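You operate a simulated robot arm through the tools that you are given. There is no shell and no other tool. Be economical: measure what you need, move in short steps, check, and stop when the job is done.

Carry out the task below with a simulated two-armed robot. There is one attempt and no reset: what you move stays moved.

JOB
Draw the tape hook out past 530 MM, measure the white sheet and label it with its length.
Fine: the sheet on the table top; up to the fence, hook closed on it and left there; the label block with that figure stands along the middle crest, at mid-length.

The check looks at the end state, three seconds after you hand in, the way a careful person would. Anything else that was tipped, shoved, dropped, spilled or broken makes it a failure. Flat cloth is picked up by pressing the open fingertips on it (5 to 10 N) and closing them slowly along it; thin cloth reads only 2 to 8 mm in the jaws.

ROBOT AND FRAMES
Two 7-joint arms with two-finger parallel grippers on one trunk, on a base that drives. Base frame: it is fixed to the floor where the robot stands at the start and does not move with it; the origin is under the middle of the robot, x ahead of it, y to its left, z up. Readings come in m, rad, newtons and seconds.
The left shoulder is at the start at [0.05, 0.187, 1.06], the right one opposite. With the tool pointing down near the work surface each hand reaches from about 0.1 to 0.66 m from the robot's upright axis, wherever it stands, measured 20 degrees to its own side. Places, roughly: tape hook [0.6, -0.2, 0.8]; tape housing [0.6, -0.1, 0.8]; white sheet [0.75, -1.5, 0.75]. Payload 3.43 kg a hand.
The TCP of each hand is the grasp point between the finger pads, 0.03 m short of the fingertips. In the tool frame z runs along the fingers and y along their closing line. Largest opening 0.094 m; finger width 0.028, thickness 0.01; the body of the gripper, 0.05 by 0.096 m, starts 0.055 m behind the TCP.
Orientation is that of the tool frame in the base frame, as a unit quaternion [w, x, y, z]. With the fingers straight down and closing along the base's y, the tool's x points along the base's -x, its y along +y and its z along -z.

CONTROLS
- The arms move only by the tool servo_tool. It takes "left_moves", "right_moves" or both (then of equal length, played together; a hand with none holds still); each is text: rows parted by semicolons, each of 7 numbers parted by spaces: the shift along the tool's x, y, z in units of 30 mm (1.0 is 30 mm), then the turn, a rotation vector about the tool's x, y, z in units of 5 degrees (1.0 is 5 degrees), then the finger opening in m, from 0 to 0.094. In form: x y z ax ay az grip; .... A call has 1 to 20 rows; each row shifts and turns the commanded pose from where the row before left it, along the tool's axes as they then stand. A call with a number of a shift or a turn outside -1 to 1 is refused whole. Rows are played at 5 a second. More than 0.05 m and 0.15 rad between two rows, or a gripper value outside its range, and nothing of the call is played. A pose out of reach is approached as far as the arm can. The call stops where the force on the tool passes 40 N (or 10 N more than at its start, if that is more) or the arm is blocked; 0.2 s more then pass. Each finger travels about 0.153 m/s and halts on what it meets, pressing with about 26 N; the grip force reading is that of the motor and also rises with nothing between the fingers. The clock runs only during rows and for 0.2 s after the last one: add rows that do not move to give the fingers time. The reply holds the time, the measured pose of the TCP, the force on the tool along the base axes, the opening and the grip force, in the units named above and with some noise, with the torque about the TCP (base axes, N m) and any sound that the robot's microphone picked up.
- Cameras (640 x 400 px; columns grow to the right, rows downward): "scene" is now at [0.1361, -0.0414, 1.2181]; the picture's right is [-0.49, -0.87, 0.00], its down [-0.50, 0.28, -0.82] and it looks along [0.71, -0.40, -0.58] (base axes); focal length 214 px, centre (320, 200). "left" rides on the left gripper at [0.076, -0.014, -0.102] in its tool frame; the picture's right is [0.18, 0.98, 0.00], its down [-0.75, 0.14, -0.64] and it looks along [-0.63, 0.12, 0.77] (tool axes); focal length 243 px, centre (320, 200). "right" rides on the right gripper at [0.076, 0.014, -0.102] in its tool frame; the picture's right is [-0.18, 0.98, 0.00], its down [-0.75, -0.14, -0.64] and it looks along [-0.63, -0.12, 0.77] (tool axes); focal length 243 px, centre (320, 200). There is no depth. A picture from a camera that has moved, and an enlarged one, comes with that camera's place and axes in the base frame and with its lens.
- capture(camera): a new picture of that camera. It takes no simulated time.
- move_column(by): slides the trunk up (or, below 0, down) by that many m; the arms and the scene camera ride with it, the base frame stays. It gives what a move gives, with no picture.
- base_move(legs): drives the robot by 1 to 6 legs, each [ahead, left, turn to the left] in m, m and rad, along the robot's own axes; the way and the turn of a leg run together, so that a leg with both is an arc; at most 1.5 m and 3.142 rad a leg. The arms and the cameras ride along, it lands a little off, and it stops where it bumps. It gives what a move gives.
- head_to(pan, tilt): turns the head with the scene camera to pan (to the left, within 1.396 rad either way) and tilt (down, from -0.506 to 1.204), counted from straight ahead of the robot. It gives what a move gives.
- inspect(camera, box): a new picture of the part [left, top, right, bottom] of that camera's present view, enlarged. It takes no simulated time.
- job_done(): hands the job in; it is judged then, once.

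Go step by step. Nothing tells you exact positions but the pictures and the camera data: compare them with the known pose of the tool, close in by small moves and look again before you grip or let go. The budget is 120 turns and 100 pictures, counting those below and the enlarged ones. Unless the task says otherwise, let go and move clear before handing in, and close with one line.

The tools are called after "Call:" by a JSON object that holds its "api" and its "payload". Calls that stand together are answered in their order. servo_tool: Moves the arms, as the interface text tells. Its arguments: {"type":"object","properties":{"left_moves":{"type":"string"},"right_moves":{"type":"string"}},"required":[]} The other tools are called the same way: move_column (by) slides the trunk up or down; base_move (legs) drives the base; head_to (pan, tilt) turns the head that bears the scene camera; capture (camera) takes a picture; inspect (camera, box) takes an enlarged picture of a part of a camera's view; job_done () hands the job in.

At the start:

```text
time_s: 0.0
left_position: [0.4023, -0.0315, 1.1094]
left_tool_rot: [0.0, -0.001, 1.0, 0.0]
left_wrist_force: [-0.3, 0.2, 1.1]
left_torque: [0.02, 0.02, 0.0]
left_gripper_width: 0.0939
left_finger_force: 0.1
right_position: [0.3166, -0.3414, 1.1046]
right_tool_rot: [0.0, 0.001, 1.0, 0.0]
right_wrist_force: [0.0, -0.2, 0.4]
right_torque: [0.02, 0.01, 0.0]
right_gripper_width: 0.0942
right_finger_force: 0.0
trunk travel left (down, up): [-0.275, 0.157]
robot x, y, heading: [-0.0028, 0.0009, 0.003]
head pan, tilt: [-0.51, 0.616]
```

scene: 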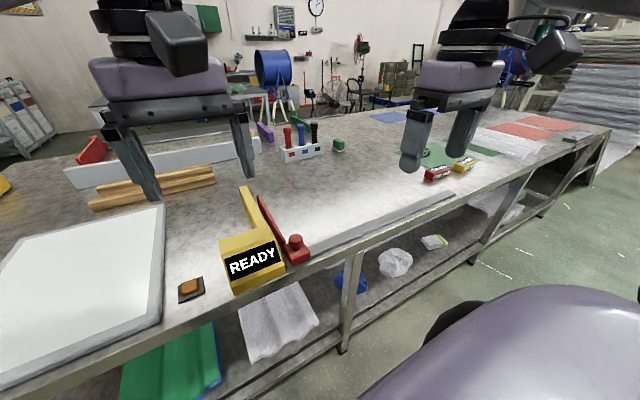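
right: 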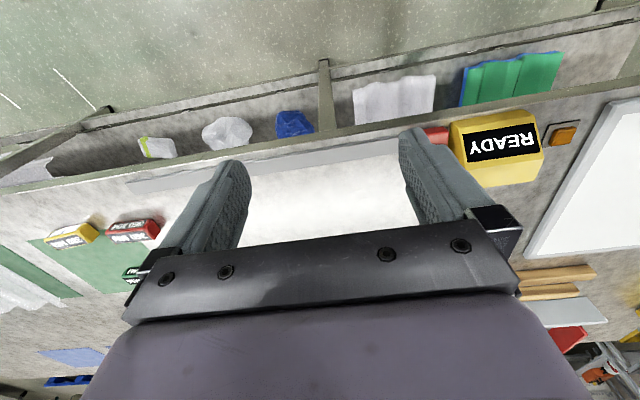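
left: 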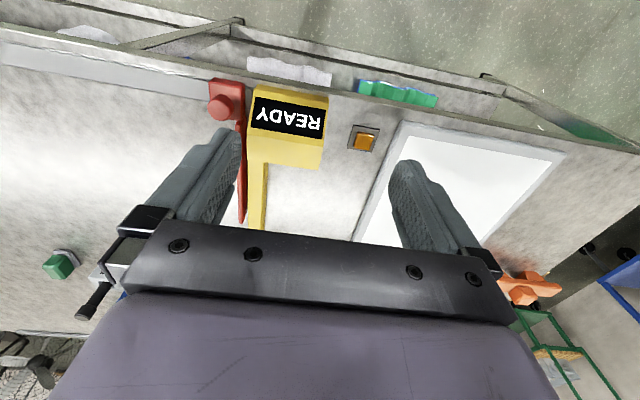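

I see a long bench with the yellow tape housing (READY display) and the red hook beside it; label blocks and sheets lie further right. I'll look around in more detail.

Call:
{"api": "inspect", "payload": {"camera": "scene", "box": [380, 80, 620, 230]}}

Call:
{"api": "inspect", "payload": {"camera": "scene", "box": [160, 170, 400, 320]}}

Call:
{"api": "head_to", "payload": {"pan": -1.1, "tilt": 0.6}}

Call:
{"api": "capture", "payload": {"camera": "scene"}}

```text
2.67 times, centred on (500, 155) of scene
camera zoom: at [0.1361, -0.0414, 1.2181], right [-0.49, -0.87, 0.0], down [-0.5, 0.28, -0.82], along [0.71, -0.4, -0.58], focal length 572 px, centre (-160, 320)
```

zoom: 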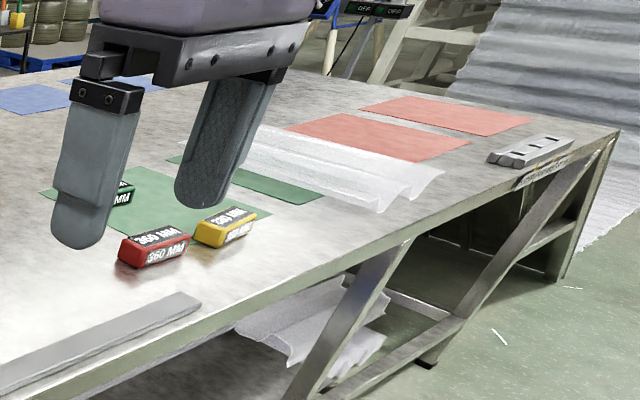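

```text
2.67 times, centred on (280, 245) of scene
camera zoom: at [0.1361, -0.0414, 1.2181], right [-0.49, -0.87, 0.0], down [-0.5, 0.28, -0.82], along [0.71, -0.4, -0.58], focal length 572 px, centre (427, 80)
```

zoom: 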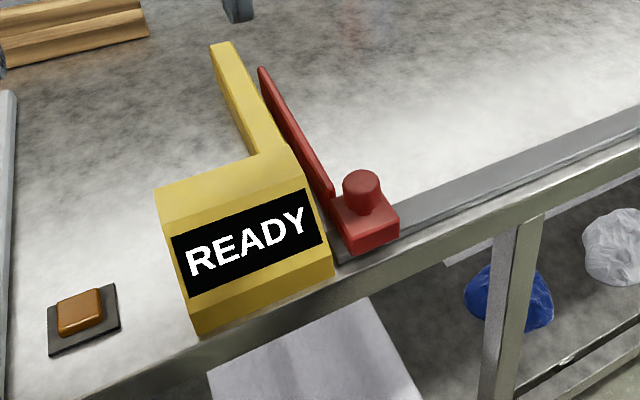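

```text
time_s: 1.0
left_position: [0.4014, -0.0314, 1.1101]
left_tool_rot: [0.0, 0.0, 1.0, -0.001]
left_wrist_force: [0.3, 0.4, 0.5]
left_torque: [-0.01, 0.0, 0.0]
left_gripper_width: 0.0941
left_finger_force: 0.0
right_position: [0.3157, -0.3413, 1.104]
right_tool_rot: [0.0, 0.0, 1.0, 0.0]
right_wrist_force: [-0.4, 0.3, -0.3]
right_torque: [0.0, 0.0, 0.01]
right_gripper_width: 0.0938
right_finger_force: 0.1
trunk travel left (down, up): [-0.275, 0.157]
robot x, y, heading: [0.0005, -0.0032, -0.0]
head pan, tilt: [-1.1, 0.6]
```

```text
94 pictures are left
camera scene: at [0.0995, -0.0772, 1.2194], right [-0.89, -0.45, 0.0], down [-0.26, 0.5, -0.83], along [0.38, -0.73, -0.56], focal length 214 px, centre (320, 200)
```

scene: 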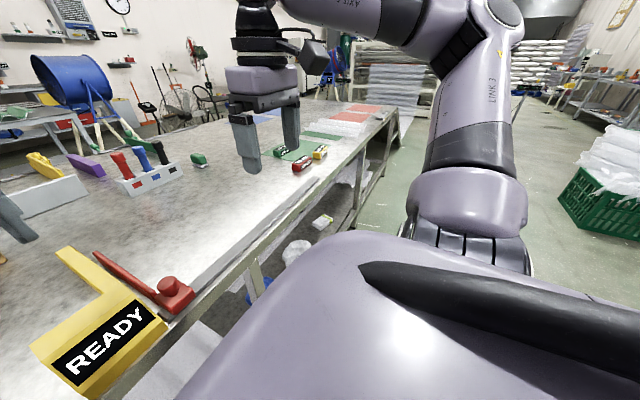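

The hook knob is around (0.49, -0.17, 0.83). I'll drive right along the bench so the right arm can reach the whole pull, then look again.

Call:
{"api": "base_move", "payload": {"legs": [[0, -0.42, 0]]}}

Call:
{"api": "head_to", "payload": {"pan": -0.2, "tilt": 0.75}}

Call:
{"api": "capture", "payload": {"camera": "scene"}}

Call:
{"api": "capture", "payload": {"camera": "left"}}

Call:
{"api": "capture", "payload": {"camera": "right"}}

```text
time_s: 3.5
left_position: [0.4038, -0.4371, 1.1094]
left_tool_rot: [0.0, -0.004, 1.0, 0.0]
left_wrist_force: [0.9, -0.2, 0.5]
left_torque: [0.0, -0.04, -0.04]
left_gripper_width: 0.0943
left_finger_force: 0.1
right_position: [0.3219, -0.7479, 1.1029]
right_tool_rot: [0.0, -0.004, 1.0, 0.0]
right_wrist_force: [-0.4, 0.3, -0.2]
right_torque: [0.02, 0.01, 0.03]
right_gripper_width: 0.094
right_finger_force: 0.1
trunk travel left (down, up): [-0.275, 0.157]
robot x, y, heading: [0.001, -0.4112, 0.005]
head pan, tilt: [-1.1, 0.6]
```

```text
time_s: 4.7
left_position: [0.4045, -0.4377, 1.1105]
left_tool_rot: [0.0, -0.005, 1.0, 0.0]
left_wrist_force: [-0.2, 0.2, -1.2]
left_torque: [-0.01, 0.02, 0.01]
left_gripper_width: 0.094
left_finger_force: 0.1
right_position: [0.3219, -0.7479, 1.1051]
right_tool_rot: [0.0, -0.004, 1.0, 0.0]
right_wrist_force: [-0.2, -0.1, 0.1]
right_torque: [0.01, 0.01, 0.01]
right_gripper_width: 0.094
right_finger_force: 0.0
trunk travel left (down, up): [-0.275, 0.157]
robot x, y, heading: [0.0024, -0.4058, 0.004]
head pan, tilt: [-0.201, 0.75]
```

```text
93 pictures are left
camera scene: at [0.1422, -0.4228, 1.2066], right [-0.19, -0.98, 0.0], down [-0.67, 0.13, -0.73], along [0.72, -0.14, -0.68], focal length 214 px, centre (320, 200)
```

scene: 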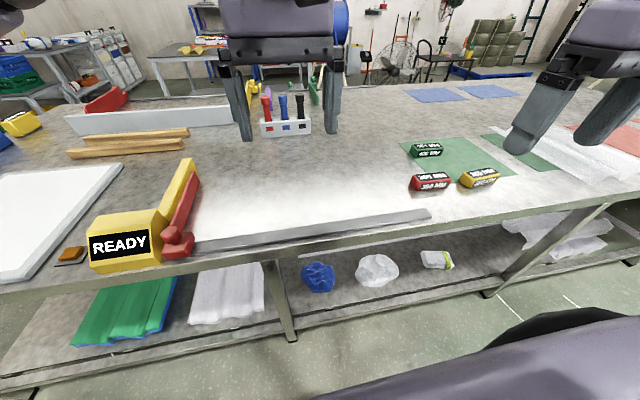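

```text
92 pictures are left
camera left: at [0.3294, -0.4513, 1.2127], right [-0.19, 0.98, 0.0], down [0.75, 0.15, 0.64], along [0.63, 0.12, -0.77], focal length 243 px, centre (320, 200)
```

left: 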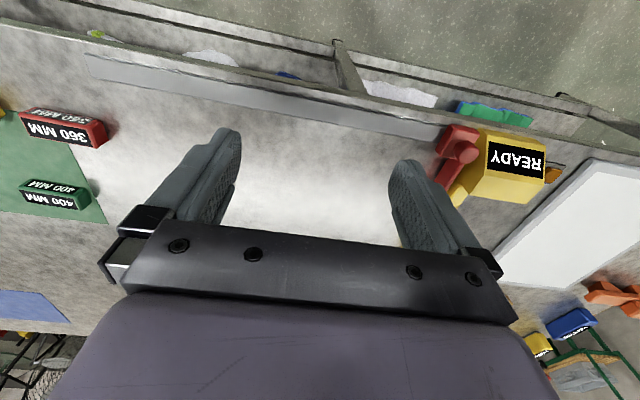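

```text
91 pictures are left
camera right: at [0.2429, -0.7339, 1.2066], right [0.18, 0.98, 0.0], down [0.75, -0.14, 0.64], along [0.63, -0.11, -0.77], focal length 243 px, centre (320, 200)
```

right: 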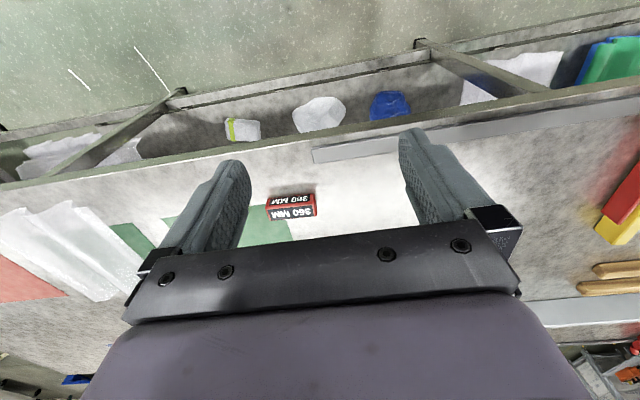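

The knob is near (0.483, -0.177), with the rail running out to about y=-0.79. I'll bring the right hand over the knob while moving the left hand out of the way.

Call:
{"api": "servo_tool", "payload": {"left_moves": "0 0.75 0 0 0 0 0.094;0 0.75 0 0 0 0 0.094;0 0.75 0 0 0 0 0.094;0 0.75 0 0 0 0 0.094;0 0.75 0 0 0 0 0.094;0 0.75 0 0 0 0 0.094;0 0.75 0 0 0 0 0.094;0 0.75 0 0 0 0 0.094;0 0.75 0 0 0 0 0.094;0 0.75 0 0 0 0 0.094;0 0.75 0 0 0 0 0.094;0 0.75 0 0 0 0 0.094;0 0.75 0 0 0 0 0.094;0 0.75 0 0 0 0 0.094;0 0.75 0 0 0 0 0.094;0 0.75 0 0 0 0 0.094;0 0.75 0 0 0 0 0.094;0 0.75 0 0 0 0 0.094;0 0.75 0 0 0 0 0.094;0 0.75 0 0 0 0 0.094", "right_moves": "-0.27 0.85 0.1 0 0 0 0.094;-0.27 0.85 0.1 0 0 0 0.094;-0.27 0.85 0.1 0 0 0 0.094;-0.27 0.85 0.1 0 0 0 0.094;-0.27 0.85 0.1 0 0 0 0.094;-0.27 0.85 0.1 0 0 0 0.094;-0.27 0.85 0.1 0 0 0 0.094;-0.27 0.85 0.1 0 0 0 0.094;-0.27 0.85 0.1 0 0 0 0.094;-0.27 0.85 0.1 0 0 0 0.094;-0.27 0.85 0.1 0 0 0 0.094;-0.27 0.85 0.1 0 0 0 0.094;-0.27 0.85 0.1 0 0 0 0.094;-0.27 0.85 0.1 0 0 0 0.094;-0.27 0.85 0.1 0 0 0 0.094;-0.27 0.85 0.1 0 0 0 0.094;-0.27 0.85 0.1 0 0 0 0.094;-0.27 0.85 0.1 0 0 0 0.094;-0.27 0.85 0.1 0 0 0 0.094;-0.27 0.85 0.1 0 0 0 0.094"}}

Call:
{"api": "capture", "payload": {"camera": "right"}}

Call:
{"api": "capture", "payload": {"camera": "scene"}}

```text
time_s: 8.9
left_position: [0.4017, 0.0132, 1.1092]
left_tool_rot: [0.0, -0.005, 1.0, 0.0]
left_wrist_force: [-0.4, -0.2, -0.3]
left_torque: [0.0, -0.04, 0.0]
left_gripper_width: 0.0939
left_finger_force: 0.1
right_position: [0.3858, -0.5499, 1.079]
right_tool_rot: [0.0, -0.004, 1.0, 0.0]
right_wrist_force: [-0.2, -0.1, 0.1]
right_torque: [-0.01, 0.0, -0.03]
right_gripper_width: 0.0938
right_finger_force: 0.1
right hand out of reach, approached as far as the arm can: row 8, 9, 10, 11, 12, 13, 14, 15, 16, 17, 18, 19, 20
trunk travel left (down, up): [-0.275, 0.157]
robot x, y, heading: [0.0002, -0.4105, 0.004]
head pan, tilt: [-0.201, 0.75]
```

```text
90 pictures are left
camera right: at [0.3082, -0.5354, 1.1812], right [0.18, 0.98, 0.0], down [0.75, -0.14, 0.64], along [0.63, -0.11, -0.77], focal length 243 px, centre (320, 200)
```

right: 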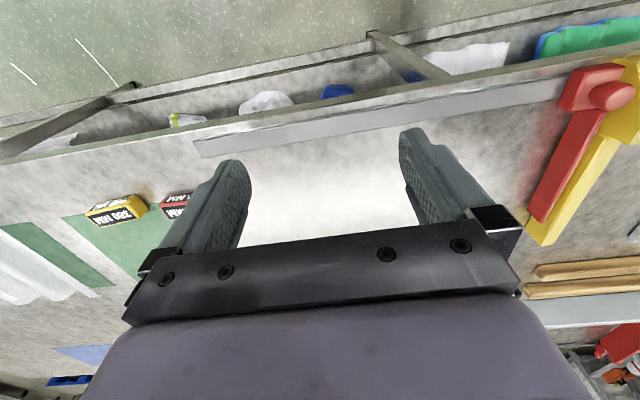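

```text
89 pictures are left
camera scene: at [0.1422, -0.4226, 1.2066], right [-0.19, -0.98, 0.0], down [-0.67, 0.13, -0.73], along [0.72, -0.14, -0.68], focal length 214 px, centre (320, 200)
```

scene: 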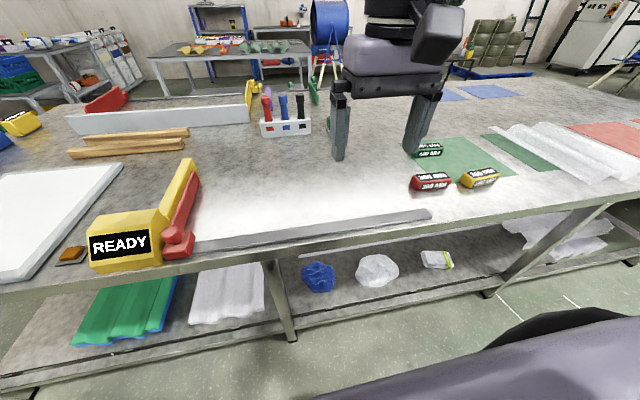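

The right arm cannot cross that far, so the left hand takes the knob. I'll bring it above the knob and look.

Call:
{"api": "servo_tool", "payload": {"left_moves": "-0.34 -0.79 0.45 0 0 0 0.094;-0.34 -0.79 0.45 0 0 0 0.094;-0.34 -0.79 0.45 0 0 0 0.094;-0.34 -0.79 0.45 0 0 0 0.094;-0.34 -0.79 0.45 0 0 0 0.094;-0.34 -0.79 0.45 0 0 0 0.094;-0.34 -0.79 0.45 0 0 0 0.094;-0.34 -0.79 0.45 0 0 0 0.094;0 0 0 0 0 0 0.094"}}

Call:
{"api": "capture", "payload": {"camera": "left"}}

Call:
{"api": "inspect", "payload": {"camera": "scene", "box": [60, 120, 300, 270]}}

```text
time_s: 10.9
left_position: [0.4836, -0.176, 1.001]
left_tool_rot: [0.0, -0.005, 1.0, 0.0]
left_wrist_force: [0.1, -0.1, -0.2]
left_torque: [0.01, 0.0, 0.01]
left_gripper_width: 0.0942
left_finger_force: 0.0
right_position: [0.3856, -0.549, 1.0808]
right_tool_rot: [0.0, -0.005, 1.0, 0.0]
right_wrist_force: [0.6, 0.6, 0.1]
right_torque: [0.0, 0.01, 0.01]
right_gripper_width: 0.0942
right_finger_force: 0.1
trunk travel left (down, up): [-0.275, 0.157]
robot x, y, heading: [0.0009, -0.4078, 0.007]
head pan, tilt: [-0.201, 0.75]
```

```text
88 pictures are left
camera left: at [0.4083, -0.19, 1.1037], right [-0.19, 0.98, 0.0], down [0.75, 0.15, 0.64], along [0.63, 0.12, -0.77], focal length 243 px, centre (320, 200)
```

left: 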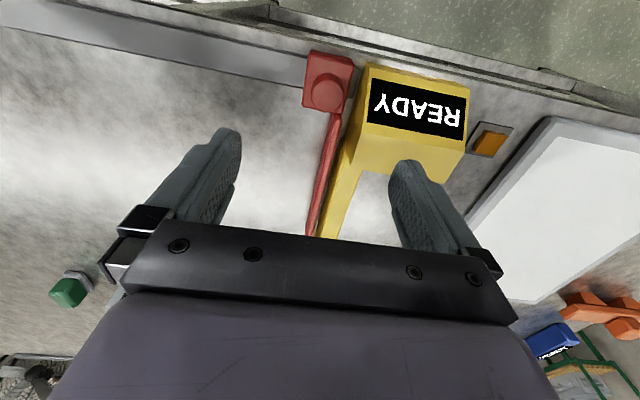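

```text
2.67 times, centred on (180, 195) of scene
camera zoom: at [0.1422, -0.4227, 1.2066], right [-0.19, -0.98, 0.0], down [-0.67, 0.13, -0.73], along [0.72, -0.14, -0.68], focal length 572 px, centre (693, 213)
```

zoom: 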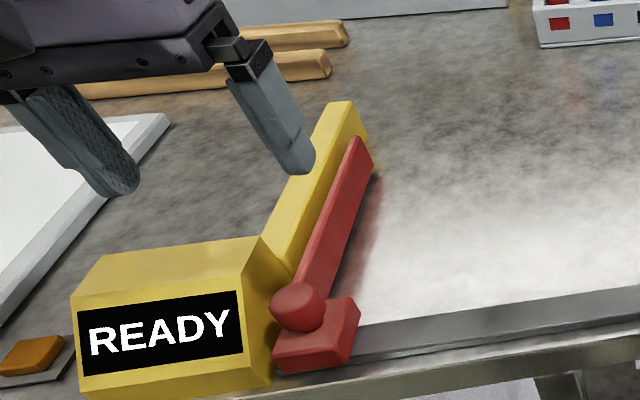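

Triangulated, the knob top is at (0.478, -0.172, 0.852), about 40 mm across and close beside the housing. I'll turn the left gripper 90° so that it closes along x.

Call:
{"api": "servo_tool", "payload": {"left_moves": "0 0 0 0 0 1 0.094;0 0 0 0 0 1 0.094;0 0 0 0 0 1 0.094;0 0 0 0 0 1 0.094;0 0 0 0 0 1 0.094;0 0 0 0 0 1 0.094;0 0 0 0 0 1 0.094;0 0 0 0 0 1 0.094;0 0 0 0 0 1 0.094;0 0 0 0 0 1 0.094;0 0 0 0 0 1 0.094;0 0 0 0 0 1 0.094;0 0 0 0 0 1 0.094;0 0 0 0 0 1 0.094;0 0 0 0 0 1 0.094;0 0 0 0 0 1 0.094;0 0 0 0 0 1 0.094;0 0 0 0 0 1 0.094;0 0 0 0 0 0 0.094"}}

Call:
{"api": "capture", "payload": {"camera": "left"}}

```text
time_s: 14.9
left_position: [0.3335, -0.2673, 0.9991]
left_tool_rot: [0.0, 0.653, 0.758, -0.002]
left_wrist_force: [0.6, 0.1, 1.0]
left_torque: [0.0, 0.0, -0.02]
left_gripper_width: 0.0939
left_finger_force: 0.0
left hand out of reach, approached as far as the arm can: row 9, 10, 11, 12, 13, 14, 15, 16, 17, 18
right_position: [0.3861, -0.5492, 1.0797]
right_tool_rot: [0.0, -0.004, 1.0, 0.0]
right_wrist_force: [0.6, 0.1, 0.5]
right_torque: [-0.01, -0.01, 0.02]
right_gripper_width: 0.0941
right_finger_force: 0.1
trunk travel left (down, up): [-0.275, 0.157]
robot x, y, heading: [0.0023, -0.4077, 0.005]
head pan, tilt: [-0.201, 0.75]
```

```text
86 pictures are left
camera left: at [0.3085, -0.1942, 1.1012], right [0.94, 0.33, 0.0], down [0.25, -0.72, 0.64], along [0.21, -0.61, -0.77], focal length 243 px, centre (320, 200)
```

left: 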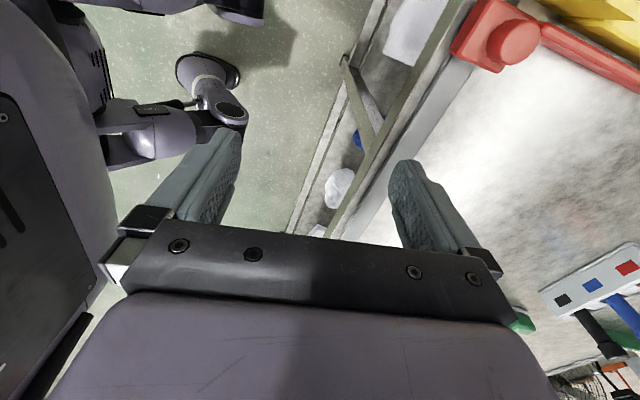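

That turn direction runs out of reach. I'll turn back and go the other way instead.

Call:
{"api": "servo_tool", "payload": {"left_moves": "0 0 0 0 0 -1 0.094;0 0 0 0 0 -1 0.094;0 0 0 0 0 -1 0.094;0 0 0 0 0 -1 0.094;0 0 0 0 0 -1 0.094;0 0 0 0 0 -1 0.094;0 0 0 0 0 -1 0.094;0 0 0 0 0 -1 0.094;0 0 0 0 0 -1 0.094;0 0 0 0 0 -1 0.094;0 0 0 0 0 -1 0.094;0 0 0 0 0 -1 0.094;0 0 0 0 0 -1 0.094;0 0 0 0 0 -1 0.094;0 0 0 0 0 -1 0.094;0 0 0 0 0 -1 0.094;0 0 0 0 0 -1 0.094;0 0 0 0 0 -1 0.094;0 0 0 0 0 0 0.094"}}

```text
time_s: 18.9
left_position: [0.3337, -0.2681, 0.9975]
left_tool_rot: [-0.001, -0.075, 0.997, -0.002]
left_wrist_force: [-0.5, 0.6, 0.0]
left_torque: [0.01, 0.02, -0.02]
left_gripper_width: 0.0941
left_finger_force: 0.1
right_position: [0.3861, -0.5498, 1.0797]
right_tool_rot: [0.001, -0.004, 1.0, 0.001]
right_wrist_force: [-0.4, 0.3, 0.3]
right_torque: [-0.01, 0.0, 0.0]
right_gripper_width: 0.094
right_finger_force: 0.1
trunk travel left (down, up): [-0.275, 0.157]
robot x, y, heading: [0.0041, -0.4114, 0.007]
head pan, tilt: [-0.201, 0.75]
```

Call:
{"api": "servo_tool", "payload": {"left_moves": "0 0 0 0 0 -1 0.094;0 0 0 0 0 -1 0.094;0 0 0 0 0 -1 0.094;0 0 0 0 0 -1 0.094;0 0 0 0 0 -1 0.094;0 0 0 0 0 -1 0.094;0 0 0 0 0 -1 0.094;0 0 0 0 0 -1 0.094;0 0 0 0 0 -1 0.094;0 0 0 0 0 -1 0.094;0 0 0 0 0 -1 0.094;0 0 0 0 0 -1 0.094;0 0 0 0 0 -1 0.094;0 0 0 0 0 -1 0.094;0 0 0 0 0 -1 0.094;0 0 0 0 0 -1 0.094;0 0 0 0 0 -0.3 0.094;0 0 0 0 0 0 0.094"}}

```text
time_s: 22.7
left_position: [0.3319, -0.2679, 0.9997]
left_tool_rot: [0.002, 0.707, -0.707, 0.0]
left_wrist_force: [0.0, 1.1, 0.0]
left_torque: [0.0, -0.01, 0.03]
left_gripper_width: 0.094
left_finger_force: 0.1
right_position: [0.3869, -0.5492, 1.0784]
right_tool_rot: [0.0, -0.004, 1.0, 0.001]
right_wrist_force: [-0.1, 0.2, 0.4]
right_torque: [-0.01, 0.0, -0.01]
right_gripper_width: 0.094
right_finger_force: 0.2
trunk travel left (down, up): [-0.275, 0.157]
robot x, y, heading: [-0.0012, -0.4096, 0.008]
head pan, tilt: [-0.201, 0.75]
```

Orientation is now closing along x. Moving over the knob.

Call:
{"api": "servo_tool", "payload": {"left_moves": "-0.533 -0.811 0 0 0 0 0.094;-0.533 -0.811 0 0 0 0 0.094;-0.533 -0.811 0 0 0 0 0.094;-0.533 -0.811 0 0 0 0 0.094;-0.533 -0.811 0 0 0 0 0.094;-0.533 -0.811 0 0 0 0 0.094;0 0 1 0 0 0 0.094;0 0 0 0 0 0 0.094"}}

Call:
{"api": "capture", "payload": {"camera": "left"}}

Call:
{"api": "inspect", "payload": {"camera": "scene", "box": [60, 120, 300, 270]}}

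```text
time_s: 24.5
left_position: [0.4805, -0.1711, 0.9676]
left_tool_rot: [-0.002, -0.707, 0.707, -0.001]
left_wrist_force: [-0.6, -0.5, -0.2]
left_torque: [-0.01, 0.01, 0.02]
left_gripper_width: 0.094
left_finger_force: 0.1
right_position: [0.3861, -0.5497, 1.0788]
right_tool_rot: [0.001, -0.003, 1.0, 0.0]
right_wrist_force: [-0.5, 0.0, 0.3]
right_torque: [0.0, -0.02, 0.04]
right_gripper_width: 0.094
right_finger_force: 0.0
trunk travel left (down, up): [-0.275, 0.157]
robot x, y, heading: [0.0009, -0.4042, 0.009]
head pan, tilt: [-0.201, 0.75]
```

```text
85 pictures are left
camera left: at [0.4943, -0.2466, 1.07], right [-0.98, -0.18, 0.0], down [-0.14, 0.76, 0.64], along [-0.12, 0.63, -0.77], focal length 243 px, centre (320, 200)
```

left: 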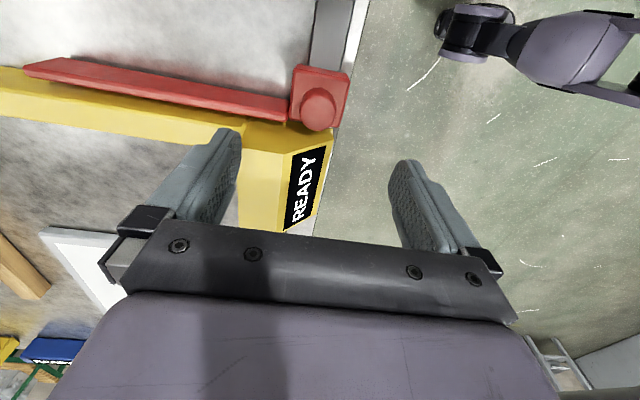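

```text
2.67 times, centred on (180, 195) of scene
camera zoom: at [0.1422, -0.4228, 1.2066], right [-0.19, -0.98, 0.0], down [-0.67, 0.13, -0.73], along [0.72, -0.14, -0.68], focal length 572 px, centre (693, 213)
```

zoom: 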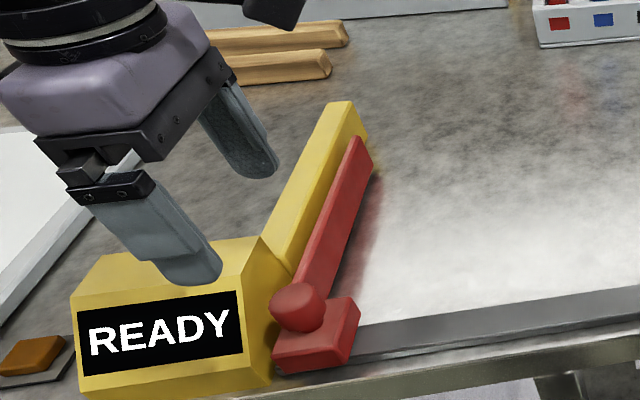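

Both views agree on the knob at (0.481, -0.173, 0.85). Lowering with fingertips to about z=0.832 and closing.

Call:
{"api": "servo_tool", "payload": {"left_moves": "0.03 0 0.7 0 0 0 0.094;0.03 0 0.7 0 0 0 0.094;0 0 0.7 0 0 0 0.094;0 0 0.7 0 0 0 0.094;0 0 0.7 0 0 0 0.094;0 0 0 0 0 0 0.094;0 0 0 0 0 0 0.06;0 0 0 0 0 0 0.03;0 0 0 0 0 0 0.03;0 0 0 0 0 0 0.03"}}

Call:
{"api": "capture", "payload": {"camera": "left"}}

Call:
{"api": "inspect", "payload": {"camera": "scene", "box": [60, 120, 300, 270]}}

```text
time_s: 26.7
left_position: [0.478, -0.1729, 0.8643]
left_tool_rot: [-0.001, -0.707, 0.707, -0.001]
left_wrist_force: [13.2, 0.1, -1.7]
left_torque: [-0.17, -0.37, -0.07]
left_gripper_width: 0.0373
left_finger_force: 6.5
right_position: [0.3883, -0.5492, 1.0791]
right_tool_rot: [0.0, -0.003, 1.0, 0.0]
right_wrist_force: [-0.6, 0.3, -0.5]
right_torque: [-0.01, 0.0, 0.0]
right_gripper_width: 0.094
right_finger_force: 0.1
trunk travel left (down, up): [-0.275, 0.157]
robot x, y, heading: [0.0013, -0.4112, 0.008]
head pan, tilt: [-0.201, 0.75]
```

```text
83 pictures are left
camera left: at [0.4937, -0.2495, 0.968], right [-0.98, -0.18, 0.0], down [-0.14, 0.76, 0.64], along [-0.12, 0.63, -0.77], focal length 243 px, centre (320, 200)
```

left: 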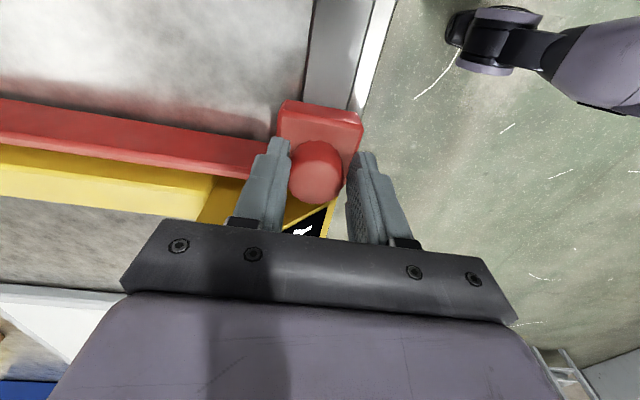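

```text
2.67 times, centred on (180, 195) of scene
camera zoom: at [0.1435, -0.4226, 1.2064], right [-0.19, -0.98, 0.0], down [-0.67, 0.13, -0.73], along [0.72, -0.14, -0.68], focal length 572 px, centre (693, 213)
```

zoom: 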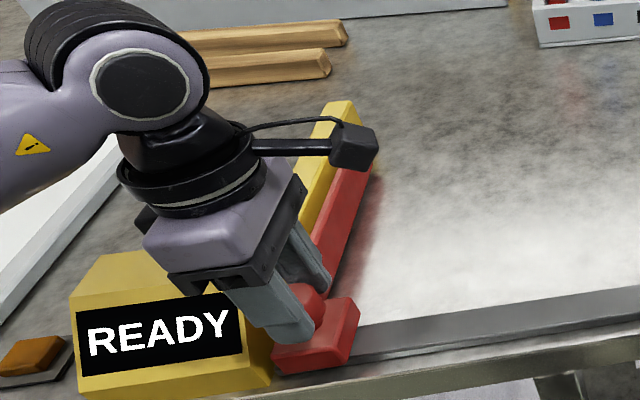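

Knob gripped, width 37 mm. Pulling along -y.

Call:
{"api": "servo_tool", "payload": {"left_moves": "0.2 -0.08 0 0 0 0 0.02;0.5 0 0 0 0 0 0.02;0.8 0 0 0 0 0 0.02;0.8 0 0 0 0 0 0.02;0.8 0 0 0 0 0 0.02;0.8 0 0 0 0 0 0.02;0.8 0 0 0 0 0 0.02;0.8 0 0 0 0 0 0.02;0.8 0 0 0 0 0 0.02;0.8 0 0 0 0 0 0.02;0.8 0 0 0 0 0 0.02;0.8 0 0 0 0 0 0.02;0 0 0 0 0 0 0.02"}}

Call:
{"api": "capture", "payload": {"camera": "scene"}}

```text
time_s: 29.5
left_position: [0.4798, -0.4382, 0.8656]
left_tool_rot: [-0.002, -0.707, 0.708, 0.0]
left_wrist_force: [-20.9, -0.1, -9.4]
left_torque: [-0.15, -0.59, 0.11]
left_gripper_width: 0.0333
left_finger_force: 45.1
right_position: [0.386, -0.5487, 1.0794]
right_tool_rot: [0.001, -0.004, 1.0, 0.0]
right_wrist_force: [-0.8, 0.4, -0.7]
right_torque: [0.02, -0.01, -0.01]
right_gripper_width: 0.0942
right_finger_force: 0.0
trunk travel left (down, up): [-0.275, 0.157]
robot x, y, heading: [0.0024, -0.4093, 0.014]
head pan, tilt: [-0.201, 0.75]
```

```text
81 pictures are left
camera scene: at [0.1409, -0.4228, 1.2066], right [-0.19, -0.98, 0.0], down [-0.67, 0.13, -0.73], along [0.72, -0.14, -0.68], focal length 214 px, centre (320, 200)
```

scene: 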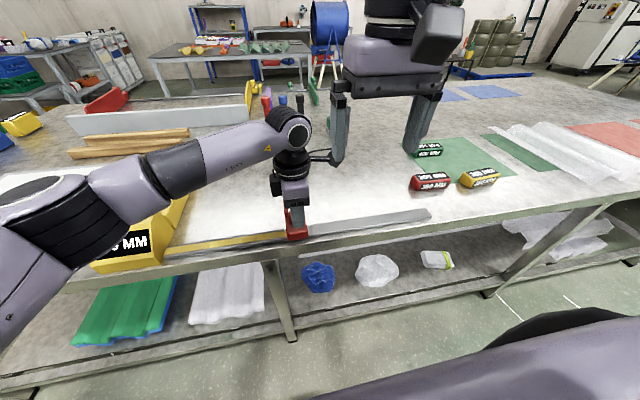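

The hook slides freely with no spring pull. I'll release, lift, drive 0.3 m right and take it again.

Call:
{"api": "servo_tool", "payload": {"left_moves": "0 0.08 0 0 0 0 0.05;0 0 0 0 0 0 0.094;0 0 -0.5 0 0 0 0.094;0 0 -1 0 0 0 0.094;0 0 -1 0 0 0 0.094;0 0 0 0 0 0 0.094"}}

Call:
{"api": "base_move", "payload": {"legs": [[0, -0.3, 0]]}}

Call:
{"api": "capture", "payload": {"camera": "scene"}}

```text
time_s: 30.9
left_position: [0.4798, -0.4351, 0.9424]
left_tool_rot: [0.002, 0.707, -0.707, 0.0]
left_wrist_force: [-0.2, 1.3, -0.4]
left_torque: [0.01, 0.0, -0.02]
left_gripper_width: 0.0942
left_finger_force: 0.1
right_position: [0.3859, -0.5493, 1.0793]
right_tool_rot: [0.0, -0.004, 1.0, 0.0]
right_wrist_force: [-0.5, -0.1, -0.5]
right_torque: [0.01, 0.05, -0.03]
right_gripper_width: 0.094
right_finger_force: 0.1
trunk travel left (down, up): [-0.275, 0.157]
robot x, y, heading: [0.0031, -0.4094, 0.006]
head pan, tilt: [-0.201, 0.75]
```

```text
time_s: 32.9
left_position: [0.4836, -0.7244, 0.9406]
left_tool_rot: [0.002, 0.71, -0.705, 0.001]
left_wrist_force: [0.1, -0.5, 0.7]
left_torque: [0.03, -0.02, 0.01]
left_gripper_width: 0.094
left_finger_force: 0.0
right_position: [0.3904, -0.8383, 1.0798]
right_tool_rot: [0.001, -0.005, 1.0, 0.0]
right_wrist_force: [0.0, -0.4, 0.6]
right_torque: [0.03, -0.01, -0.01]
right_gripper_width: 0.0939
right_finger_force: 0.1
trunk travel left (down, up): [-0.275, 0.157]
robot x, y, heading: [0.0012, -0.7011, 0.014]
head pan, tilt: [-0.201, 0.75]
```

```text
80 pictures are left
camera scene: at [0.1456, -0.7132, 1.2066], right [-0.19, -0.98, 0.0], down [-0.67, 0.13, -0.73], along [0.72, -0.14, -0.68], focal length 214 px, centre (320, 200)
```

scene: 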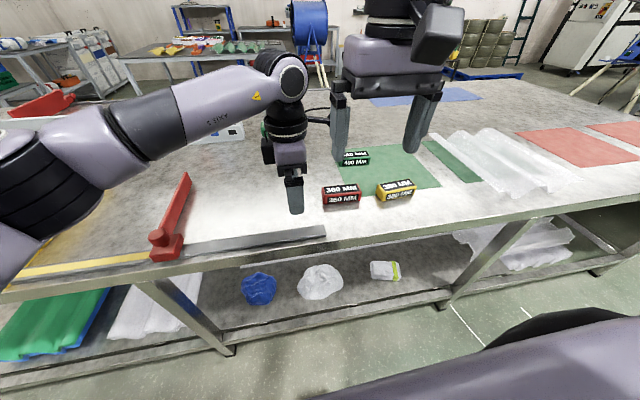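

The knob is at about (0.479, -0.438). Moving the left hand back over it.

Call:
{"api": "servo_tool", "payload": {"left_moves": "-0.797 0.01 0 0 0 0 0.094;-0.797 0.01 0 0 0 0 0.094;-0.797 0.01 0 0 0 0 0.094;-0.797 0.01 0 0 0 0 0.094;-0.797 0.01 0 0 0 0 0.094;-0.797 0.01 0 0 0 0 0.094;-0.797 0.01 0 0 0 0 0.094;-0.797 0.01 0 0 0 0 0.094;-0.797 0.01 0 0 0 0 0.094;-0.797 0.01 0 0 0 0 0.094;-0.797 0.01 0 0 0 0 0.094;-0.797 0.01 0 0 0 0 0.094;0 0 0 0 0 0 0.094"}}

Call:
{"api": "capture", "payload": {"camera": "left"}}

Call:
{"api": "inspect", "payload": {"camera": "scene", "box": [300, 80, 640, 292]}}

```text
time_s: 35.7
left_position: [0.4802, -0.4347, 0.9412]
left_tool_rot: [0.002, 0.709, -0.705, 0.001]
left_wrist_force: [0.0, 0.1, -0.2]
left_torque: [-0.01, -0.04, 0.01]
left_gripper_width: 0.0939
left_finger_force: 0.0
right_position: [0.3903, -0.8379, 1.0778]
right_tool_rot: [0.0, -0.005, 1.0, 0.001]
right_wrist_force: [-0.2, -0.2, -0.5]
right_torque: [-0.03, 0.0, 0.01]
right_gripper_width: 0.0941
right_finger_force: 0.1
trunk travel left (down, up): [-0.275, 0.157]
robot x, y, heading: [0.0065, -0.7008, 0.012]
head pan, tilt: [-0.201, 0.75]
```

```text
79 pictures are left
camera left: at [0.4957, -0.5106, 1.0444], right [-0.98, -0.19, 0.0], down [-0.14, 0.75, 0.64], along [-0.12, 0.63, -0.77], focal length 243 px, centre (320, 200)
```

left: 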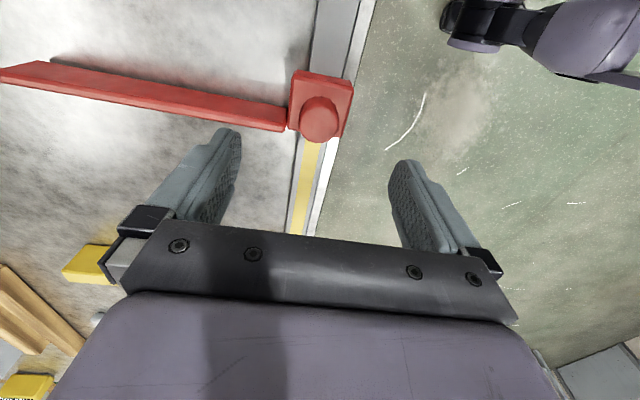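

```text
1.88 times, centred on (470, 186) of scene
camera zoom: at [0.1455, -0.7129, 1.2066], right [-0.19, -0.98, 0.0], down [-0.67, 0.13, -0.73], along [0.72, -0.14, -0.68], focal length 404 px, centre (38, 226)
```

zoom: 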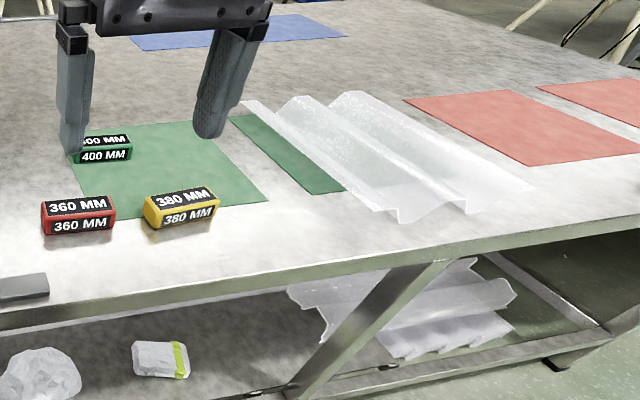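

Call:
{"api": "servo_tool", "payload": {"left_moves": "0 0 0.65 0 0 0 0.094;0 0 0.65 0 0 0 0.094;0 0 0.65 0 0 0 0.094;0 0 0.65 0 0 0 0.094;0 0 0 0 0 0 0.06;0 0 0 0 0 0 0.035;0 0 0 0 0 0 0.03;0 0 0 0 0 0 0.03;0.3 0 0 0 0 0 0.025;0.8 0 0 0 0 0 0.025;0.95 0 0 0 0 0 0.025;0.95 0 0 0 0 0 0.025;0.95 0 0 0 0 0 0.025;0.95 0 0 0 0 0 0.025;0.95 0 0 0 0 0 0.025;0.95 0 0 0 0 0 0.025;0.95 0 0 0 0 0 0.025;0.95 0 0 0 0 0 0.025;0.9 0 0 0 0 0 0.025;0 0 0 0 0 0 0.025"}}

Call:
{"api": "head_to", "payload": {"pan": 0.4, "tilt": 0.65}}

Call:
{"api": "capture", "payload": {"camera": "scene"}}

```text
time_s: 39.9
left_position: [0.4806, -0.7274, 0.8619]
left_tool_rot: [0.002, 0.709, -0.705, 0.0]
left_wrist_force: [0.3, 0.4, 7.3]
left_torque: [0.42, -0.65, 0.12]
left_gripper_width: 0.0336
left_finger_force: 45.1
right_position: [0.3894, -0.8385, 1.0794]
right_tool_rot: [0.002, -0.006, 1.0, 0.0]
right_wrist_force: [-0.4, 0.3, 0.1]
right_torque: [0.02, -0.02, -0.02]
right_gripper_width: 0.0942
right_finger_force: 0.0
trunk travel left (down, up): [-0.275, 0.157]
robot x, y, heading: [0.0071, -0.7037, 0.017]
head pan, tilt: [-0.201, 0.75]
```

```text
time_s: 40.9
left_position: [0.4797, -0.7268, 0.8622]
left_tool_rot: [0.002, 0.709, -0.705, 0.0]
left_wrist_force: [-7.6, -1.4, 2.5]
left_torque: [0.78, -0.42, -0.04]
left_gripper_width: 0.0333
left_finger_force: 45.2
right_position: [0.3894, -0.839, 1.0785]
right_tool_rot: [0.002, -0.007, 1.0, 0.0]
right_wrist_force: [0.0, 0.5, -0.1]
right_torque: [0.0, -0.03, 0.0]
right_gripper_width: 0.0941
right_finger_force: 0.0
trunk travel left (down, up): [-0.275, 0.157]
robot x, y, heading: [0.0031, -0.7, 0.011]
head pan, tilt: [0.4, 0.649]
```

```text
77 pictures are left
camera scene: at [0.1427, -0.6628, 1.2152], right [0.4, -0.92, 0.0], down [-0.55, -0.24, -0.8], along [0.73, 0.32, -0.6], focal length 214 px, centre (320, 200)
```

scene: 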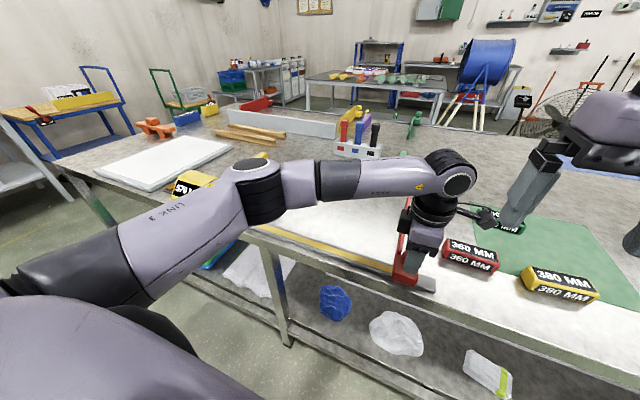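

Pulled about 555 mm. Releasing, lifting and checking the display.

Call:
{"api": "servo_tool", "payload": {"left_moves": "0 0 0 0 0 0 0.05;0 0 0 0 0 0 0.094;0 0 -0.6 0 0 0 0.094;0 0 -1 0 0 0 0.094;0 0 -1 0 0 0 0.094;0 0 -1 0 0 0 0.094;0 0 -1 0 0 0 0.094;0 0 -1 0 0 0 0.094;0 0 -1 0 0 0 0.094"}}

Call:
{"api": "capture", "payload": {"camera": "scene"}}

```text
time_s: 42.9
left_position: [0.4801, -0.7243, 1.0617]
left_tool_rot: [0.002, 0.709, -0.705, 0.001]
left_wrist_force: [0.1, -0.7, 1.0]
left_torque: [-0.01, -0.01, -0.03]
left_gripper_width: 0.0941
left_finger_force: 0.1
right_position: [0.3896, -0.8386, 1.0788]
right_tool_rot: [0.0, -0.006, 1.0, 0.0]
right_wrist_force: [-0.6, 0.8, -0.4]
right_torque: [0.0, 0.0, 0.01]
right_gripper_width: 0.0942
right_finger_force: 0.0
trunk travel left (down, up): [-0.275, 0.157]
robot x, y, heading: [0.0069, -0.6998, 0.015]
head pan, tilt: [0.4, 0.649]
```

```text
76 pictures are left
camera scene: at [0.1434, -0.6627, 1.2152], right [0.4, -0.92, 0.0], down [-0.55, -0.24, -0.8], along [0.73, 0.32, -0.6], focal length 214 px, centre (320, 200)
```

scene: 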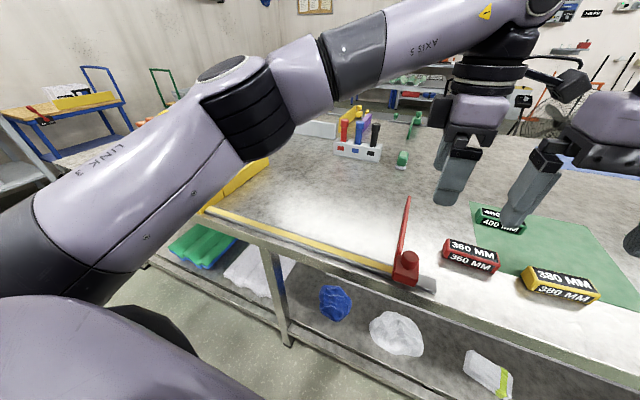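

Hook is out. Now driving along to the sheet to examine it.

Call:
{"api": "base_move", "payload": {"legs": [[0, -0.7, 0]]}}

Call:
{"api": "head_to", "payload": {"pan": 0.0, "tilt": 0.8}}

Call:
{"api": "capture", "payload": {"camera": "scene"}}

Call:
{"api": "capture", "payload": {"camera": "right"}}

```text
time_s: 46.8
left_position: [0.4911, -1.4355, 1.0611]
left_tool_rot: [0.002, 0.71, -0.704, 0.001]
left_wrist_force: [-0.1, 0.9, -0.4]
left_torque: [0.01, 0.04, 0.0]
left_gripper_width: 0.0937
left_finger_force: 0.0
right_position: [0.402, -1.5502, 1.0798]
right_tool_rot: [0.001, -0.007, 1.0, -0.001]
right_wrist_force: [-0.3, 0.0, -0.7]
right_torque: [0.01, -0.02, 0.03]
right_gripper_width: 0.0939
right_finger_force: 0.2
trunk travel left (down, up): [-0.275, 0.157]
robot x, y, heading: [0.0131, -1.4136, 0.021]
head pan, tilt: [0.4, 0.649]
```

```text
time_s: 47.7
left_position: [0.4912, -1.4367, 1.0623]
left_tool_rot: [0.002, 0.71, -0.704, 0.0]
left_wrist_force: [-0.1, 0.0, -0.1]
left_torque: [-0.02, -0.04, -0.04]
left_gripper_width: 0.0941
left_finger_force: 0.0
right_position: [0.4021, -1.5501, 1.0786]
right_tool_rot: [0.0, -0.008, 1.0, 0.0]
right_wrist_force: [-0.6, 0.1, -0.4]
right_torque: [-0.01, 0.0, 0.01]
right_gripper_width: 0.0938
right_finger_force: 0.0
trunk travel left (down, up): [-0.275, 0.157]
robot x, y, heading: [0.0151, -1.4175, 0.012]
head pan, tilt: [0.0, 0.799]
```

```text
75 pictures are left
camera scene: at [0.156, -1.4086, 1.2026], right [0.02, -1.0, 0.0], down [-0.72, -0.01, -0.7], along [0.7, 0.01, -0.72], focal length 214 px, centre (320, 200)
```

scene: 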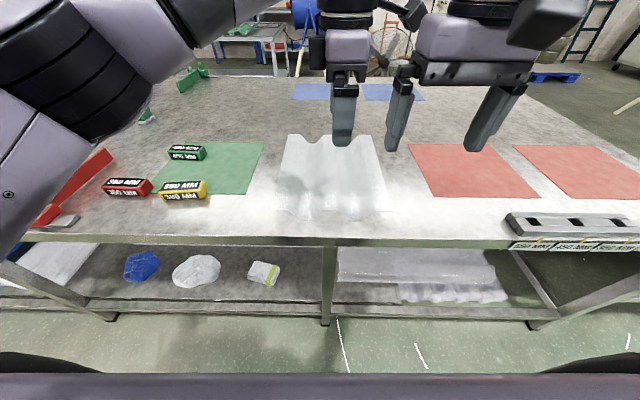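

```text
74 pictures are left
camera right: at [0.3238, -1.5363, 1.1812], right [0.17, 0.99, 0.0], down [0.76, -0.13, 0.64], along [0.63, -0.11, -0.77], focal length 243 px, centre (320, 200)
```

right: 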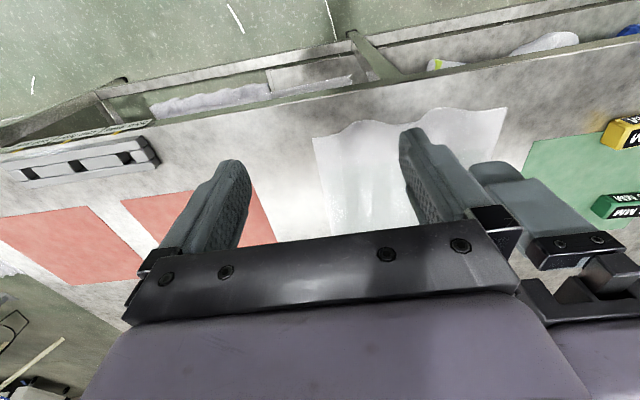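

The sheet has crests running along x and is about 0.36 × 0.31 m. I need close views of its end profile, so I'll move the left hand clear and look from the right hand.

Call:
{"api": "servo_tool", "payload": {"left_moves": "-1 0.3 0 0 0 0 0.094;-1 0.3 0 0 0 0 0.094;-1 0.3 0 0 0 0 0.094;-1 0.3 0 0 0 0 0.094;-1 0.3 0 0 0 0 0.094;-1 0.3 0 0 0 0 0.094;-1 0.3 0 0 0 0 0.094;-1 0.3 0 0 0 0 0.094;-1 0.3 0 0 0 0 0.094;-1 0.3 0 0 0 0 0.094", "right_moves": "0 -1 0 0 0 0 0.094;0 -1 0 0 0 0 0.094;0 -1 0 0 0 0 0.094;0 -1 0 0 0 0 0.094;0 -1 0 0 0 0 0.094;0 -1 0 0 0 0 0.094;0 -1 0 0 0 0 0.094;0 0 0 0 0 0 0.094;0 0 0 0 0 0 0.094;0 0 0 0 0 0 0.094"}}

Call:
{"api": "head_to", "payload": {"pan": 0.0, "tilt": 0.75}}

Call:
{"api": "inspect", "payload": {"camera": "scene", "box": [240, 100, 440, 225]}}

Call:
{"api": "capture", "payload": {"camera": "scene"}}

```text
time_s: 49.9
left_position: [0.3987, -1.1368, 1.0597]
left_tool_rot: [0.003, 0.71, -0.704, 0.001]
left_wrist_force: [-0.6, -0.1, 0.8]
left_torque: [-0.03, 0.04, -0.02]
left_gripper_width: 0.0939
left_finger_force: 0.2
right_position: [0.4062, -1.7588, 1.0782]
right_tool_rot: [0.001, -0.008, 1.0, 0.0]
right_wrist_force: [-0.6, 0.1, -0.1]
right_torque: [0.0, 0.0, -0.01]
right_gripper_width: 0.0941
right_finger_force: 0.1
trunk travel left (down, up): [-0.275, 0.157]
robot x, y, heading: [0.0136, -1.4102, 0.013]
head pan, tilt: [0.0, 0.799]
```

```text
time_s: 50.5
left_position: [0.3996, -1.1379, 1.0595]
left_tool_rot: [0.002, 0.71, -0.704, 0.001]
left_wrist_force: [-0.2, -1.0, 0.0]
left_torque: [0.0, 0.02, 0.01]
left_gripper_width: 0.0941
left_finger_force: 0.1
right_position: [0.4062, -1.7596, 1.0791]
right_tool_rot: [0.0, -0.008, 1.0, 0.0]
right_wrist_force: [-0.5, -1.1, -0.1]
right_torque: [0.04, -0.05, -0.01]
right_gripper_width: 0.0939
right_finger_force: 0.1
trunk travel left (down, up): [-0.275, 0.157]
robot x, y, heading: [0.0164, -1.4062, 0.018]
head pan, tilt: [0.0, 0.75]
```

```text
3.20 times, centred on (340, 162) of scene
camera zoom: at [0.1582, -1.4086, 1.2065], right [0.02, -1.0, 0.0], down [-0.68, -0.01, -0.73], along [0.73, 0.01, -0.68], focal length 686 px, centre (256, 320)
```

zoom: 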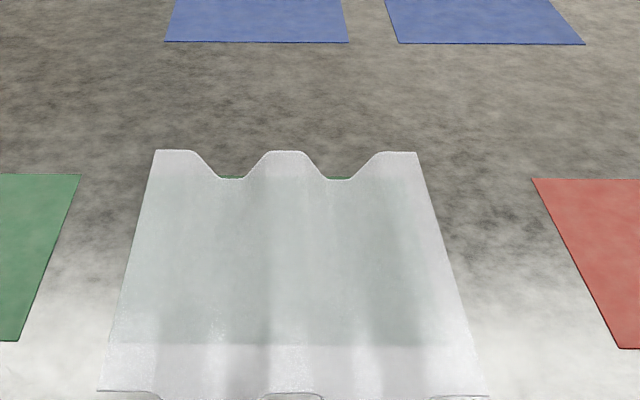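

```text
72 pictures are left
camera scene: at [0.1582, -1.4086, 1.2065], right [0.02, -1.0, 0.0], down [-0.68, -0.01, -0.73], along [0.73, 0.01, -0.68], focal length 214 px, centre (320, 200)
```

scene: 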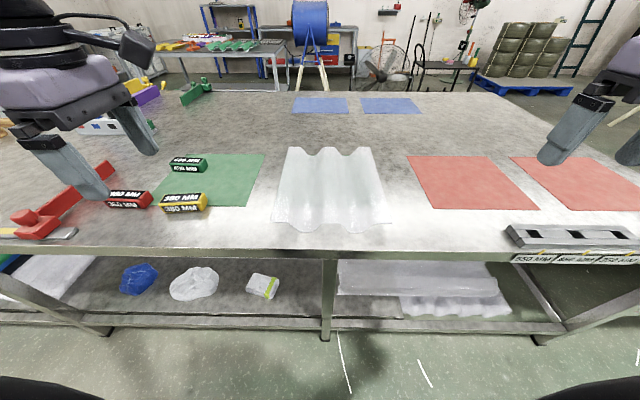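

The sheet profile has its outer edges at crest level (z≈0.817), spanning x 0.497–0.855, y −1.285…−1.58, crests along x. Plan: pinch the near-left corner flange with the left hand near-horizontal, lift, turn it 90° and lay it at the fence. First I'll pitch the left hand forward, high up.

Call:
{"api": "servo_tool", "payload": {"left_moves": "0 -1 0 0 0 0 0.094;0 -1 0 0 0 0 0.094;0 -1 0 0 0 0 0.094;0 0 0 1 0 0 0.094;0 0 0 1 0 0 0.094;0 0 0 1 0 0 0.094;0 0 0 1 0 0 0.094;0 0 0 1 0 0 0.094;0 0 0 1 0 0 0.094;0 0 0 1 0 0 0.094;0 0 0 1 0 0 0.094;0 0 0 1 0 0 0.094;0 0 0 1 0 0 0.094;0 0 0 1 0 0 0.06;0 0 0 1 0 0 0.04;0 0 0 1 0 0 0.03;0 0 0 1 0 0 0.03"}}

Call:
{"api": "capture", "payload": {"camera": "left"}}

```text
time_s: 54.1
left_position: [0.4881, -1.1361, 1.0603]
left_tool_rot: [-0.407, 0.583, -0.575, 0.404]
left_wrist_force: [0.2, 0.2, -0.4]
left_torque: [-0.04, -0.02, 0.0]
left_gripper_width: 0.0301
left_finger_force: 0.0
right_position: [0.4067, -1.7579, 1.079]
right_tool_rot: [0.0, -0.008, 1.0, 0.0]
right_wrist_force: [0.2, 0.2, 0.1]
right_torque: [0.02, -0.01, -0.01]
right_gripper_width: 0.0939
right_finger_force: 0.1
trunk travel left (down, up): [-0.275, 0.157]
robot x, y, heading: [0.0164, -1.4115, 0.018]
head pan, tilt: [0.0, 0.75]
```

```text
71 pictures are left
camera left: at [0.3985, -1.2118, 1.1096], right [-0.33, -0.19, -0.92], down [-0.66, 0.75, 0.08], along [0.67, 0.64, -0.38], focal length 243 px, centre (320, 200)
```

left: 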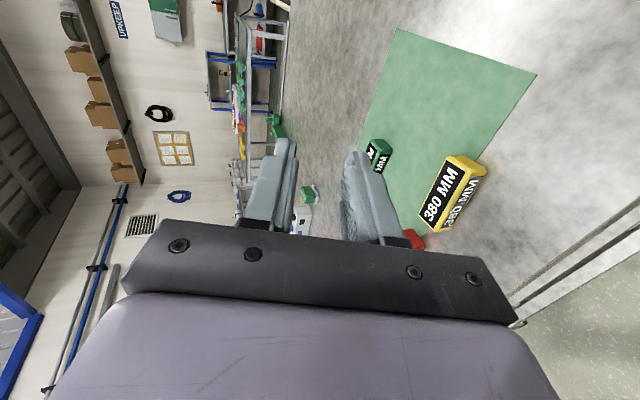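

The pitch works. Now yawing the left hand −45° and moving to a pre-grasp spot above and outside the left edge of the sheet.

Call:
{"api": "servo_tool", "payload": {"left_moves": "0 0 0 0 0.94 0.34 0.034;0 0 0 0 0.94 0.34 0.034;0 0 0 0 0.94 0.34 0.034;0 0 0 0 0.94 0.34 0.034;0 0 0 0 0.94 0.34 0.034;0 0 0 0 0.94 0.34 0.034;0 0 0 0 0.94 0.34 0.034;0 0 0 0 0.94 0.34 0.034;0 0 0 0 0.94 0.34 0.034;0.074 0.518 0.804 0 0 0 0.034;0.074 0.518 0.804 0 0 0 0.034;0.074 0.518 0.804 0 0 0 0.034;0.074 0.518 0.804 0 0 0 0.034;0.074 0.518 0.804 0 0 0 0.034;0.074 0.518 0.804 0 0 0 0.034;0.074 0.518 0.804 0 0 0 0.034;0 0 0 0 0 0 0.034"}}

Call:
{"api": "capture", "payload": {"camera": "left"}}

Call:
{"api": "capture", "payload": {"camera": "scene"}}

```text
time_s: 57.7
left_position: [0.5647, -1.2328, 0.9017]
left_tool_rot: [0.221, -0.318, 0.754, -0.53]
left_wrist_force: [-0.7, 0.4, 0.1]
left_torque: [0.03, -0.01, 0.03]
left_gripper_width: 0.0338
left_finger_force: 0.0
right_position: [0.4062, -1.7589, 1.0788]
right_tool_rot: [0.0, -0.008, 1.0, 0.001]
right_wrist_force: [-0.1, 0.4, 0.3]
right_torque: [-0.02, 0.02, -0.01]
right_gripper_width: 0.094
right_finger_force: 0.1
trunk travel left (down, up): [-0.275, 0.157]
robot x, y, heading: [0.0178, -1.4163, 0.018]
head pan, tilt: [0.0, 0.75]
```

```text
70 pictures are left
camera left: at [0.4469, -1.2217, 0.9502], right [-0.37, 0.1, -0.92], down [0.06, 0.99, 0.08], along [0.93, -0.03, -0.37], focal length 243 px, centre (320, 200)
```

left: 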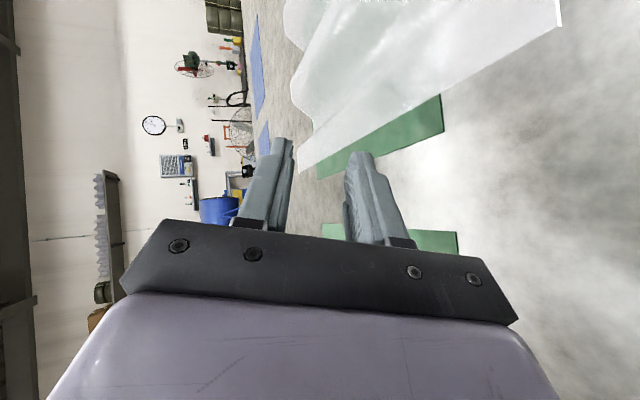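

```text
69 pictures are left
camera scene: at [0.1582, -1.4086, 1.2066], right [0.02, -1.0, 0.0], down [-0.68, -0.01, -0.73], along [0.73, 0.01, -0.68], focal length 214 px, centre (320, 200)
```

scene: 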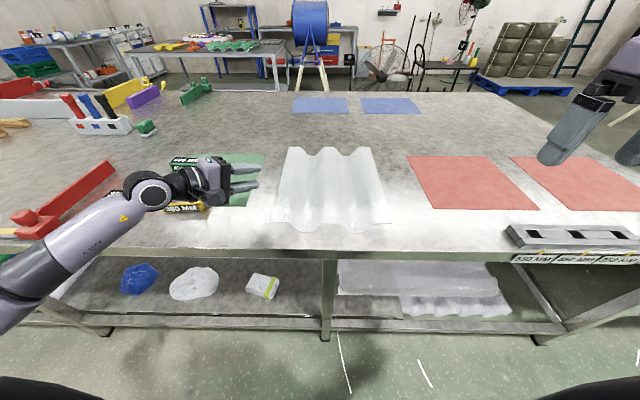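

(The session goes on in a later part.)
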